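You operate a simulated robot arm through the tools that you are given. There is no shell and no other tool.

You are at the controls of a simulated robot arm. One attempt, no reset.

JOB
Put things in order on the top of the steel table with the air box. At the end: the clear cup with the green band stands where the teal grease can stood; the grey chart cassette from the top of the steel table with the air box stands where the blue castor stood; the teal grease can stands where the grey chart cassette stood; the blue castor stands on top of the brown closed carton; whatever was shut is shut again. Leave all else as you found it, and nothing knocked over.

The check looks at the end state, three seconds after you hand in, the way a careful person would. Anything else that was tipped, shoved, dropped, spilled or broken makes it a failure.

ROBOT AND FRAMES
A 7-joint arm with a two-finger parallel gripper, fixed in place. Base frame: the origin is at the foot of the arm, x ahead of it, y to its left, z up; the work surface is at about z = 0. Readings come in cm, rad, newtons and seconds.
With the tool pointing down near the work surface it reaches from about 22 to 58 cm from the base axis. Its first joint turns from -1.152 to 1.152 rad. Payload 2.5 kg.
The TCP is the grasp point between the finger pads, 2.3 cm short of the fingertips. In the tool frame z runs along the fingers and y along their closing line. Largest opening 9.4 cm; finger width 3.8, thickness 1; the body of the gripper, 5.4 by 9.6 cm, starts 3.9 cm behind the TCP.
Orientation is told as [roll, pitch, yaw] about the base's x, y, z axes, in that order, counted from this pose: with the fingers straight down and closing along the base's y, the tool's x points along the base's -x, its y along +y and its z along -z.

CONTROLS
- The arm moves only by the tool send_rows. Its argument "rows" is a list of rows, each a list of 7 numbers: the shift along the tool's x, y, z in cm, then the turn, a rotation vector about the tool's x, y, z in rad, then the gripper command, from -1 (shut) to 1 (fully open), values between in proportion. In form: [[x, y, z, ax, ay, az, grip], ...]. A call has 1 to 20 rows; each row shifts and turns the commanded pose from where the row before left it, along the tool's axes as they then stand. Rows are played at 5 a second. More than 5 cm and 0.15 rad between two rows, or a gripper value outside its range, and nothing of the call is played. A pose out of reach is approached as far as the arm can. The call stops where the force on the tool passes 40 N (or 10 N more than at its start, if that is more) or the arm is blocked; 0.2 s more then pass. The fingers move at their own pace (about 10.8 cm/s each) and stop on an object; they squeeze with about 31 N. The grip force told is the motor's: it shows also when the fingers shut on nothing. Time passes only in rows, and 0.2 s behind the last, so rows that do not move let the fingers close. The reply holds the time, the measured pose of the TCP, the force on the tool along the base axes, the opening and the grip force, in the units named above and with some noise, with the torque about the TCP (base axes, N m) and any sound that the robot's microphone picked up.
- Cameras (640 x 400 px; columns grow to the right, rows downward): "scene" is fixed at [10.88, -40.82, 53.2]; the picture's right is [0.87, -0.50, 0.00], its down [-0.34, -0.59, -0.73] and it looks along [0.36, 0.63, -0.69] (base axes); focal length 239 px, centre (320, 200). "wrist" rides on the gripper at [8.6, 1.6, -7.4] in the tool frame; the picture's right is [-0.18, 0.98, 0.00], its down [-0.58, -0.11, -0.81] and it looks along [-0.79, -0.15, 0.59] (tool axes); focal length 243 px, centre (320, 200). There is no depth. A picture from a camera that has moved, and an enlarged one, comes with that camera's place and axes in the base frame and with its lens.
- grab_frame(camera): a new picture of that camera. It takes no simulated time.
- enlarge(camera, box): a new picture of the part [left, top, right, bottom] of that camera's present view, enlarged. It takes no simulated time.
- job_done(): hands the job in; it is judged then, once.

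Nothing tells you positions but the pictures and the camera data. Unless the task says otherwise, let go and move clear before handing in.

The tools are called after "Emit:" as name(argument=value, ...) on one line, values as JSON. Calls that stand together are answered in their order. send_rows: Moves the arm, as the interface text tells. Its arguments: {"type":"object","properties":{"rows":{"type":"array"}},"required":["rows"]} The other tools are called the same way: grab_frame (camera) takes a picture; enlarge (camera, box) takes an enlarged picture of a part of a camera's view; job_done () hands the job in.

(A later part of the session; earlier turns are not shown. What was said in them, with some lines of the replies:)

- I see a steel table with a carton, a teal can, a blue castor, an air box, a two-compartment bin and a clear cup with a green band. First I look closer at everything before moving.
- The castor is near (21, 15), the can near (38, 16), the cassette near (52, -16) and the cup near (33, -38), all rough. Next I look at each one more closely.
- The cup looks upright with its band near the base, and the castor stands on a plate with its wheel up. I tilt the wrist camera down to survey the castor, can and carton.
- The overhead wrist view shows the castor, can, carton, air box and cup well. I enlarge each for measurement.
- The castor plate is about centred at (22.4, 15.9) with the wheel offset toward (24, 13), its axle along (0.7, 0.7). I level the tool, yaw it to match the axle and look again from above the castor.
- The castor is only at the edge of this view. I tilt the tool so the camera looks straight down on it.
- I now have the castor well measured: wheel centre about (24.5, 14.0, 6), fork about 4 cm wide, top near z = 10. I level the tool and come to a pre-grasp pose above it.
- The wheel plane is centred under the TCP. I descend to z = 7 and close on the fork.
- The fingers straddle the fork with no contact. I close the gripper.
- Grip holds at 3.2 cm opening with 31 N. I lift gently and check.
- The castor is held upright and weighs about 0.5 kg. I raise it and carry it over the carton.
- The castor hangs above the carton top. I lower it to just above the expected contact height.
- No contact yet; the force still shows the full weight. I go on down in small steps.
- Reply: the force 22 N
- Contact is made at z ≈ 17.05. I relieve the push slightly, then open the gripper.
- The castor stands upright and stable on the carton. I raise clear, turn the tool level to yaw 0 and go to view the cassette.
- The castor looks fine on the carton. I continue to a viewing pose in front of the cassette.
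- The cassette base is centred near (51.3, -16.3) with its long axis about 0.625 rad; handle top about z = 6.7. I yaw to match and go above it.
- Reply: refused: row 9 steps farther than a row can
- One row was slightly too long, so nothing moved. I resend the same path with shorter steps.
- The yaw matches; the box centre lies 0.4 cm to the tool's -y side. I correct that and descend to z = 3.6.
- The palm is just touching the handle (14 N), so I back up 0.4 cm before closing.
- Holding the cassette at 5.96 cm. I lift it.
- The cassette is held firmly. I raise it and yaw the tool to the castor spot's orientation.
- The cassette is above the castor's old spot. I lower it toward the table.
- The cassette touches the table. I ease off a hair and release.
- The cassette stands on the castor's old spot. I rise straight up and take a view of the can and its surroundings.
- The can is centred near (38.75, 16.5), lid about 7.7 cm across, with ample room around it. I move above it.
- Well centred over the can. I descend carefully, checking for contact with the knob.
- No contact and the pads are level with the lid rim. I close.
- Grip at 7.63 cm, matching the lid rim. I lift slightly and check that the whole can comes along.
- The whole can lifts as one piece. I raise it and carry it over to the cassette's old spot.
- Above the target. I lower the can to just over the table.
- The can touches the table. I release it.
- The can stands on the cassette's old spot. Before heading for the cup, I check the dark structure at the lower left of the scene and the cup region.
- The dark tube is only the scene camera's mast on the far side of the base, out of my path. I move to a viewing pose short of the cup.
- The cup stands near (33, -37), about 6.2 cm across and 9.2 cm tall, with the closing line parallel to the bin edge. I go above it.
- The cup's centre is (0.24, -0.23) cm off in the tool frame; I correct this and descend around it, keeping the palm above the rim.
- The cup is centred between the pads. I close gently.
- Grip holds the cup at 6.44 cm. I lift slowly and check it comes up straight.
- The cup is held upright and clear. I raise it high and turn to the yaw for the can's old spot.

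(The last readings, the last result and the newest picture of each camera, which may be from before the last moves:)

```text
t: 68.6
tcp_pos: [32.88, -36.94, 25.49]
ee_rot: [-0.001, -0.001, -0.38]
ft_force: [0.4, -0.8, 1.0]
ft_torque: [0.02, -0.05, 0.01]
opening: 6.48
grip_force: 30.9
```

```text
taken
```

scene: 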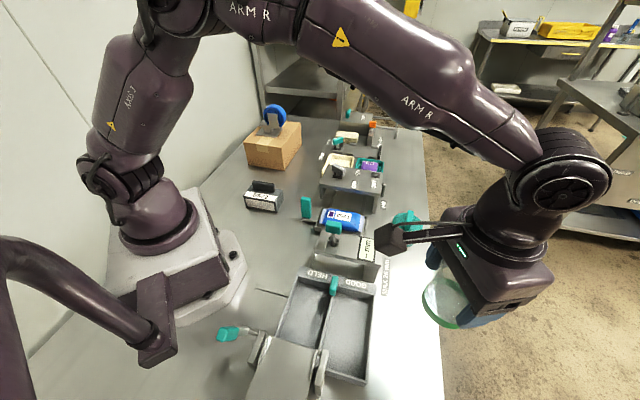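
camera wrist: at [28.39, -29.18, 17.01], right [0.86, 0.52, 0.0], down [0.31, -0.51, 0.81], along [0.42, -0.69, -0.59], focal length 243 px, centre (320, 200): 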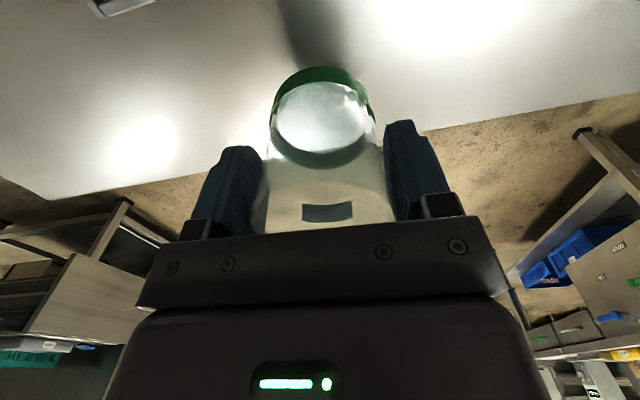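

Emit:
send_rows(rows=[[0.892, 3.234, 0, 0, 0, 0, -1], [0.892, 3.234, 0, 0, 0, 0, -1], [0.892, 3.234, 0, 0, 0, 0, -1], [0.892, 3.234, 0, 0, 0, 0, -1], [0.892, 3.234, 0, 0, 0, 0, -1], [0.892, 3.234, 0, 0, 0, 0, -1], [0.892, 3.234, 0, 0, 0, 0, -1], [0.892, 3.234, 0, 0, 0, 0, -1], [0.892, 3.234, 0, 0, 0, 0, -1], [0.892, 3.234, 0, 0, 0, 0, -1], [0.892, 3.234, 0, 0, 0, 0, -1], [0.892, 3.234, 0, 0, 0, 0, -1], [0.892, 3.234, 0, 0, 0, 0, -1], [0.892, 3.234, 0, 0, 0, 0, -1], [0.892, 3.234, 0, 0, 0, 0, -1], [0.892, 3.234, 0, 0, 0, 0, -1], [0, 0, 0, 0, 0, 0, -1]])

Emit:
grab_frame(camera="scene")

Emit:
grab_frame(camera="wrist")

```text
t: 72.2
tcp_pos: [38.76, 16.43, 25.51]
ee_rot: [0.001, 0.0, -0.38]
ft_force: [0.1, 0.3, -0.9]
ft_torque: [-0.01, -0.02, -0.02]
opening: 6.47
grip_force: 30.6
```

```text
taken
```

scene: 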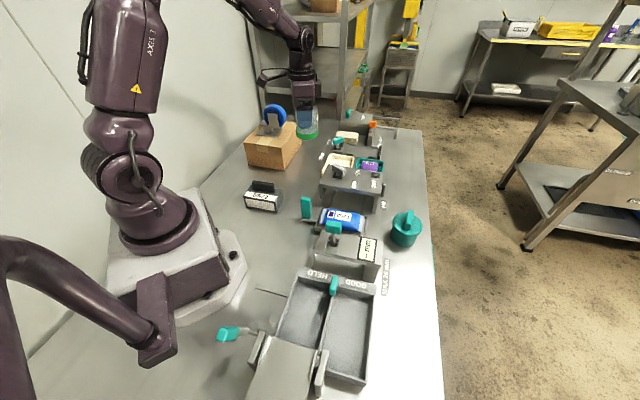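

```text
taken
camera wrist: at [31.52, 21.26, 33.06], right [0.54, 0.84, 0.0], down [0.5, -0.32, 0.81], along [0.68, -0.43, -0.59], focal length 243 px, centre (320, 200)
```

wrist: 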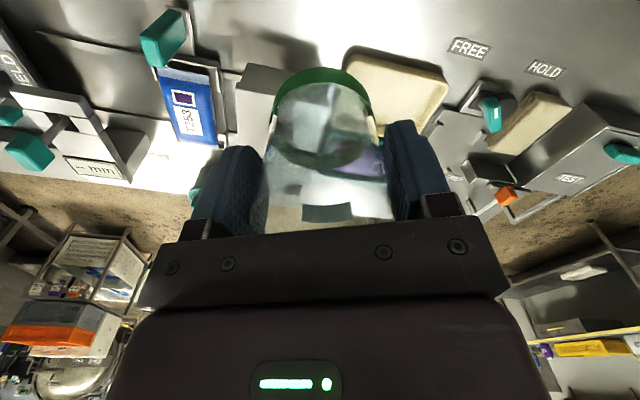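

Above the can's old spot. I lower the cup.

Emit:
send_rows(rows=[[0, 0, 3, 0, 0, 0, -1], [0, 0, 3, 0, 0, 0, -1], [0, 0, 3, 0, 0, 0, -1], [0, 0, 3, 0, 0, 0, -1], [0, 0, 3, 0, 0, 0, -1], [0, 0, 2, 0, 0, 0, -1], [0, 0, 1, 0, 0, 0, -1], [0, 0, 0.4, 0, 0, 0, -1], [0, 0, 0, 0, 0, 0, -1]])

Emit:
enlarge(camera="scene", box=[250, 110, 380, 220])

```text
t: 74.2
tcp_pos: [38.8, 16.4, 7.18]
ee_rot: [-0.002, 0.0, -0.38]
ft_force: [-0.1, 0.4, -0.3]
ft_torque: [0.0, 0.0, 0.03]
opening: 6.49
grip_force: 31.2
```

```text
3.64 times, centred on (315, 165) of scene
camera zoom: at [10.88, -40.82, 53.2], right [0.87, -0.5, 0.0], down [-0.34, -0.59, -0.73], along [0.36, 0.63, -0.69], focal length 868 px, centre (338, 327)
```

zoom: 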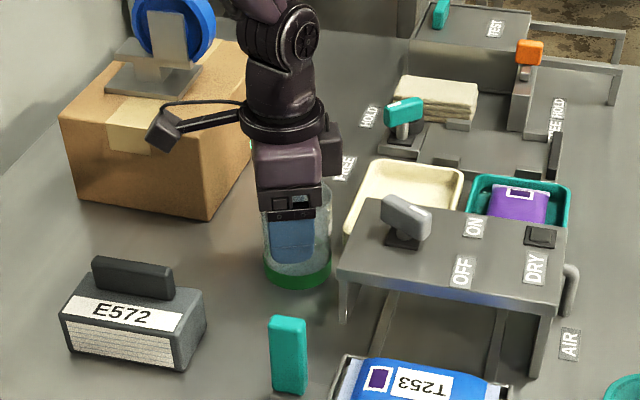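

Emit:
send_rows(rows=[[0, 0, 0.2, 0, 0, 0, -1], [0, 0, 0.15, 0, 0, 0, -1], [0, 0, 0.12, 0, 0, 0, -1], [0, 0, 0, 0, 0, 0, -1]])

```text
t: 75.2
tcp_pos: [38.78, 16.31, 6.81]
ee_rot: [0.001, 0.001, -0.38]
ft_force: [-1.3, 0.4, -1.1]
ft_torque: [0.0, 0.01, -0.02]
opening: 6.45
grip_force: 31.2
```

Emit:
send_rows(rows=[[0, 0, 0.1, 0, 0, 0, -1], [0, 0, 0, 0, 0, 0, -1]])

```text
t: 75.8
tcp_pos: [38.76, 16.39, 6.6]
ee_rot: [0.002, 0.0, -0.379]
ft_force: [0.3, 0.6, -1.0]
ft_torque: [-0.02, -0.03, -0.01]
opening: 6.45
grip_force: 31.3
```

Emit:
send_rows(rows=[[0, 0, 0.08, 0, 0, 0, -1], [0, 0, 0, 0, 0, 0, -1]])

```text
t: 76.4
tcp_pos: [38.81, 16.39, 6.56]
ee_rot: [0.0, 0.0, -0.382]
ft_force: [-0.8, -0.6, 1.0]
ft_torque: [-0.01, -0.03, -0.02]
opening: 6.48
grip_force: 30.6
```

Emit:
send_rows(rows=[[0, 0, 0.06, 0, 0, 0, -1], [0, 0, 0, 0, 0, 0, -1]])

Emit:
enlarge(camera="scene", box=[280, 130, 350, 200])

```text
t: 77.0
tcp_pos: [38.8, 16.31, 6.5]
ee_rot: [0.003, 0.0, -0.381]
ft_force: [-4.3, -1.2, 16.3]
ft_torque: [-0.12, 0.12, -0.04]
opening: 6.46
grip_force: 31.2
```

```text
5.71 times, centred on (315, 165) of scene
camera zoom: at [10.88, -40.82, 53.2], right [0.87, -0.5, 0.0], down [-0.34, -0.59, -0.73], along [0.36, 0.63, -0.69], focal length 1364 px, centre (349, 400)
```

zoom: 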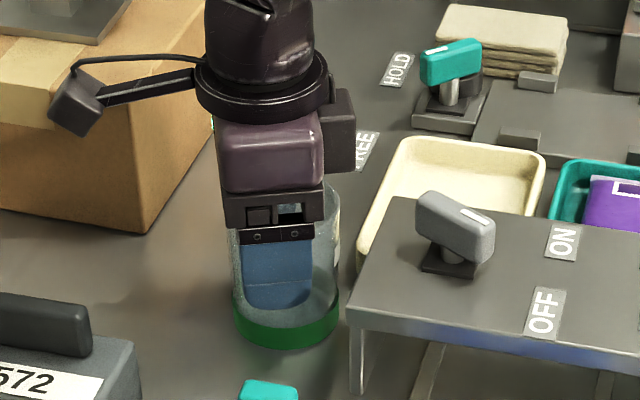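

The cup is on the table. I relieve the push and open the gripper.

Emit:
send_rows(rows=[[0, 0, -0.1, 0, 0, 0, -1], [0, 0, 0, 0, 0, 0, -1], [0, 0, 0, 0, 0, 0, 0.5], [0, 0, 0, 0, 0, 0, 0.8], [0, 0, 0, 0, 0, 0, 1], [0, 0, 0, 0, 0, 0, 1]])

Emit:
grab_frame(camera="wrist")

Emit:
enlarge(camera="scene", box=[280, 130, 350, 200])

```text
t: 78.4
tcp_pos: [38.69, 16.26, 6.61]
ee_rot: [-0.001, 0.0, -0.382]
ft_force: [0.2, 0.2, 0.6]
ft_torque: [0.0, -0.02, -0.04]
opening: 9.43
grip_force: 0.2
```

```text
taken
camera wrist: at [31.48, 21.2, 13.98], right [0.54, 0.84, 0.0], down [0.5, -0.32, 0.81], along [0.68, -0.43, -0.59], focal length 243 px, centre (320, 200)
```

wrist: 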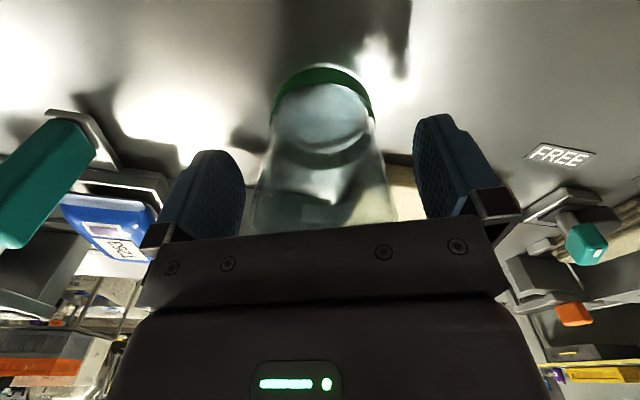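

```text
5.71 times, centred on (315, 165) of scene
camera zoom: at [10.88, -40.82, 53.2], right [0.87, -0.5, 0.0], down [-0.34, -0.59, -0.73], along [0.36, 0.63, -0.69], focal length 1364 px, centre (349, 400)
```

zoom: 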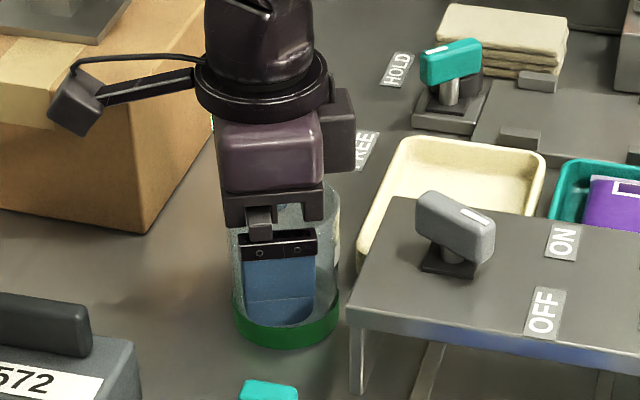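

The cup is free and stands upright. I rise straight up and inspect everything.

Emit:
send_rows(rows=[[0, 0, -1.5, 0, 0, 0, 1], [0, 0, -2, 0, 0, 0, 1], [0, 0, -3, 0, 0, 0, 1], [0, 0, -4, 0, 0, 0, 1], [0, 0, -4, 0, 0, 0, 1], [0, 0, -4, 0, 0, 0, 1], [0, 0, -4, 0, 0, 0, 1], [0, 0, -4, 0, 0, 0, 1], [0, 0, 0, 0, 0, 0, 1]])

Emit:
grab_frame(camera="scene")

Emit:
enlarge(camera="scene", box=[220, 90, 440, 260])

Emit:
grab_frame(camera="wrist")

```text
t: 80.4
tcp_pos: [38.79, 16.28, 33.26]
ee_rot: [0.0, 0.001, -0.379]
ft_force: [0.2, -0.3, 0.6]
ft_torque: [-0.01, 0.01, 0.01]
opening: 9.39
grip_force: 0.0
```

```text
taken
```

scene: 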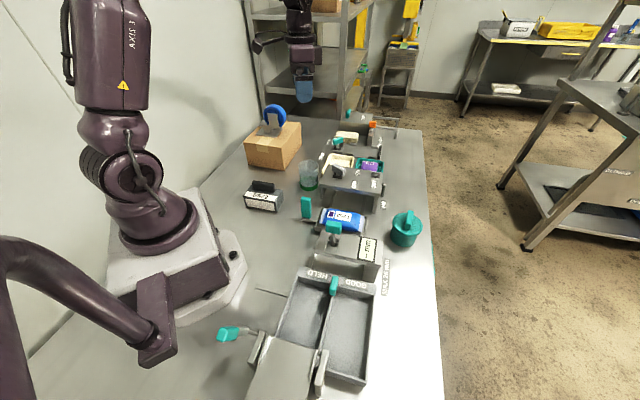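

```text
2.35 times, centred on (330, 175) of scene
camera zoom: at [10.88, -40.82, 53.2], right [0.87, -0.5, 0.0], down [-0.34, -0.59, -0.73], along [0.36, 0.63, -0.69], focal length 562 px, centre (296, 259)
```

zoom: 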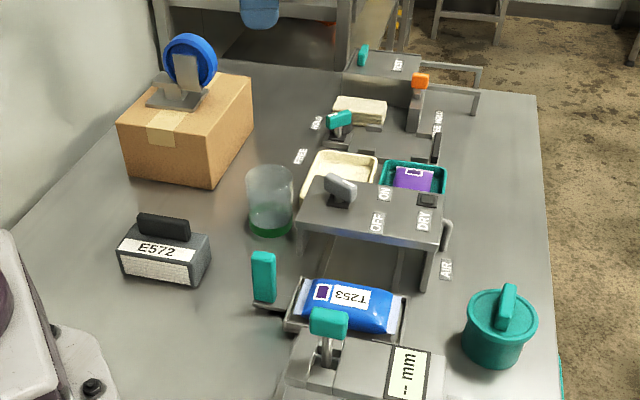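

```text
taken
camera wrist: at [31.53, 21.12, 40.5], right [0.54, 0.84, 0.0], down [0.5, -0.32, 0.81], along [0.68, -0.43, -0.59], focal length 243 px, centre (320, 200)
```

wrist: 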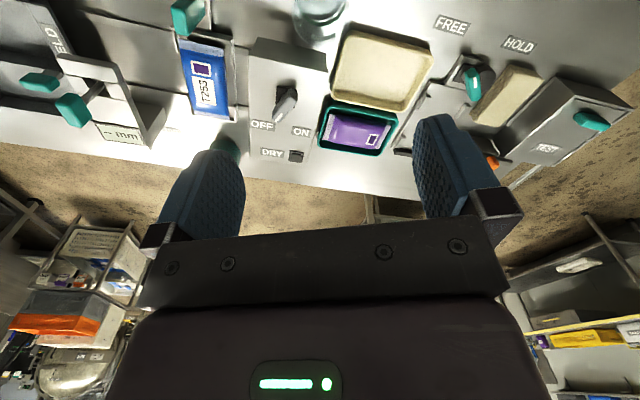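

All four objects appear upright in their places and nothing else seems moved. I do a last close comparison of the table before handing in.

Emit:
enlarge(camera="scene", box=[220, 100, 440, 240])

Emit:
enlarge(camera="scene", box=[200, 220, 450, 400])

Emit:
enlarge(camera="scene", box=[230, 90, 320, 170])

Emit:
enlarge(camera="scene", box=[240, 150, 330, 216])

```text
2.86 times, centred on (330, 170) of scene
camera zoom: at [10.88, -40.82, 53.2], right [0.87, -0.5, 0.0], down [-0.34, -0.59, -0.73], along [0.36, 0.63, -0.69], focal length 682 px, centre (291, 286)
```

zoom: 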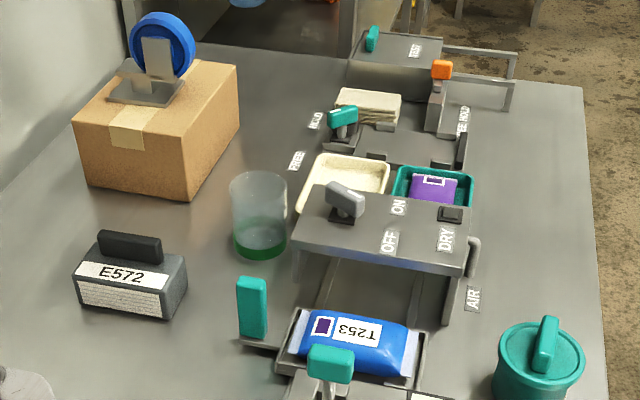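

```text
2.22 times, centred on (325, 310) of scene
camera zoom: at [10.88, -40.82, 53.2], right [0.87, -0.5, 0.0], down [-0.34, -0.59, -0.73], along [0.36, 0.63, -0.69], focal length 530 px, centre (309, -44)
```

zoom: 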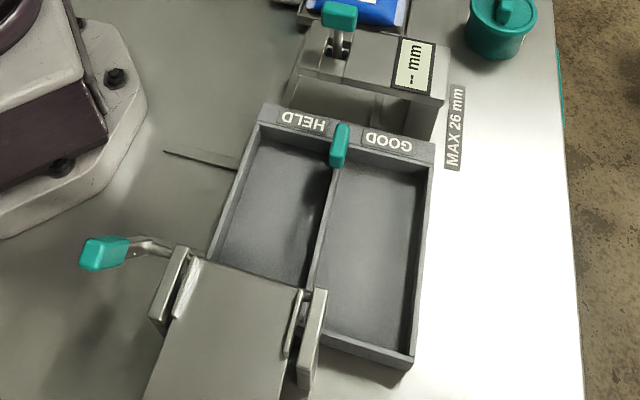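

```text
5.00 times, centred on (275, 130) of scene
camera zoom: at [10.88, -40.82, 53.2], right [0.87, -0.5, 0.0], down [-0.34, -0.59, -0.73], along [0.36, 0.63, -0.69], focal length 1194 px, centre (545, 550)
```

zoom: 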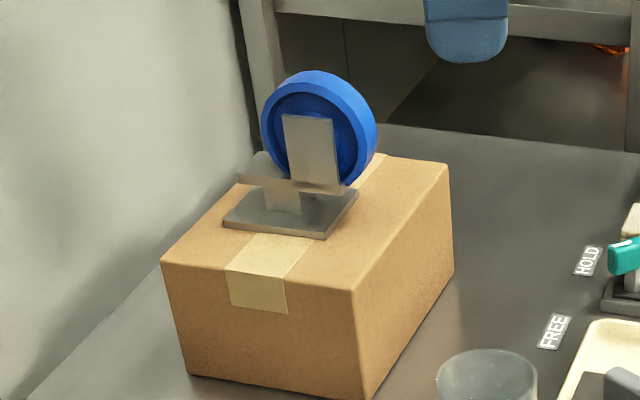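

```text
6.06 times, centred on (285, 183) of scene
camera zoom: at [10.88, -40.82, 53.2], right [0.87, -0.5, 0.0], down [-0.34, -0.59, -0.73], along [0.36, 0.63, -0.69], focal length 1447 px, centre (532, 303)
```

zoom: 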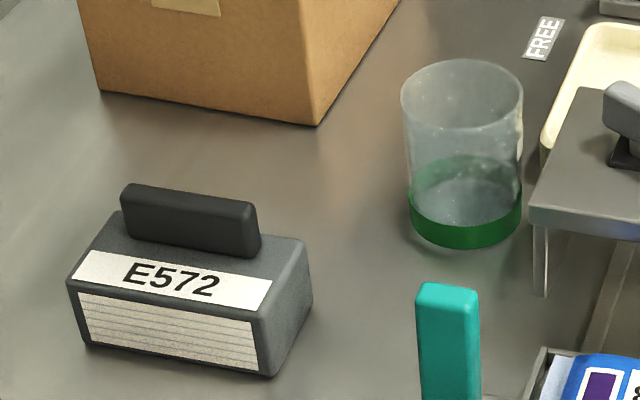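

Everything matches the goal: the castor is on the carton, the cassette on the castor's spot, the can on the cassette's spot and the cup on the can's spot. All are upright, the rest is untouched and the arm is clear, so I hand in.

Emit:
job_done()

```text
The job is handed in.
```

The job is handed in. In the last pictures before that, all four things stood upright where you asked:

- **Blue castor:** on top of the brown carton, close to the middle.
- **Grey chart cassette (E572):** where the castor stood, within about 1 cm of the centre of its base plate.
- **Teal grease can:** where the cassette stood. I gripped it by the lid rim, and the can and lid came up together.
- **Clear cup with the green band:** where the grease can stood.

I opened nothing, so there was nothing to shut again. Comparing the table with the first pictures, nothing else looked moved or knocked over. The gripper did briefly touch the cassette's handle (about 14 N) as it came down to pick it up. I backed off before closing and saw no sign that the cassette shifted.

The gripper was open and clear above the table when I handed in. I haven't seen the result of the check.
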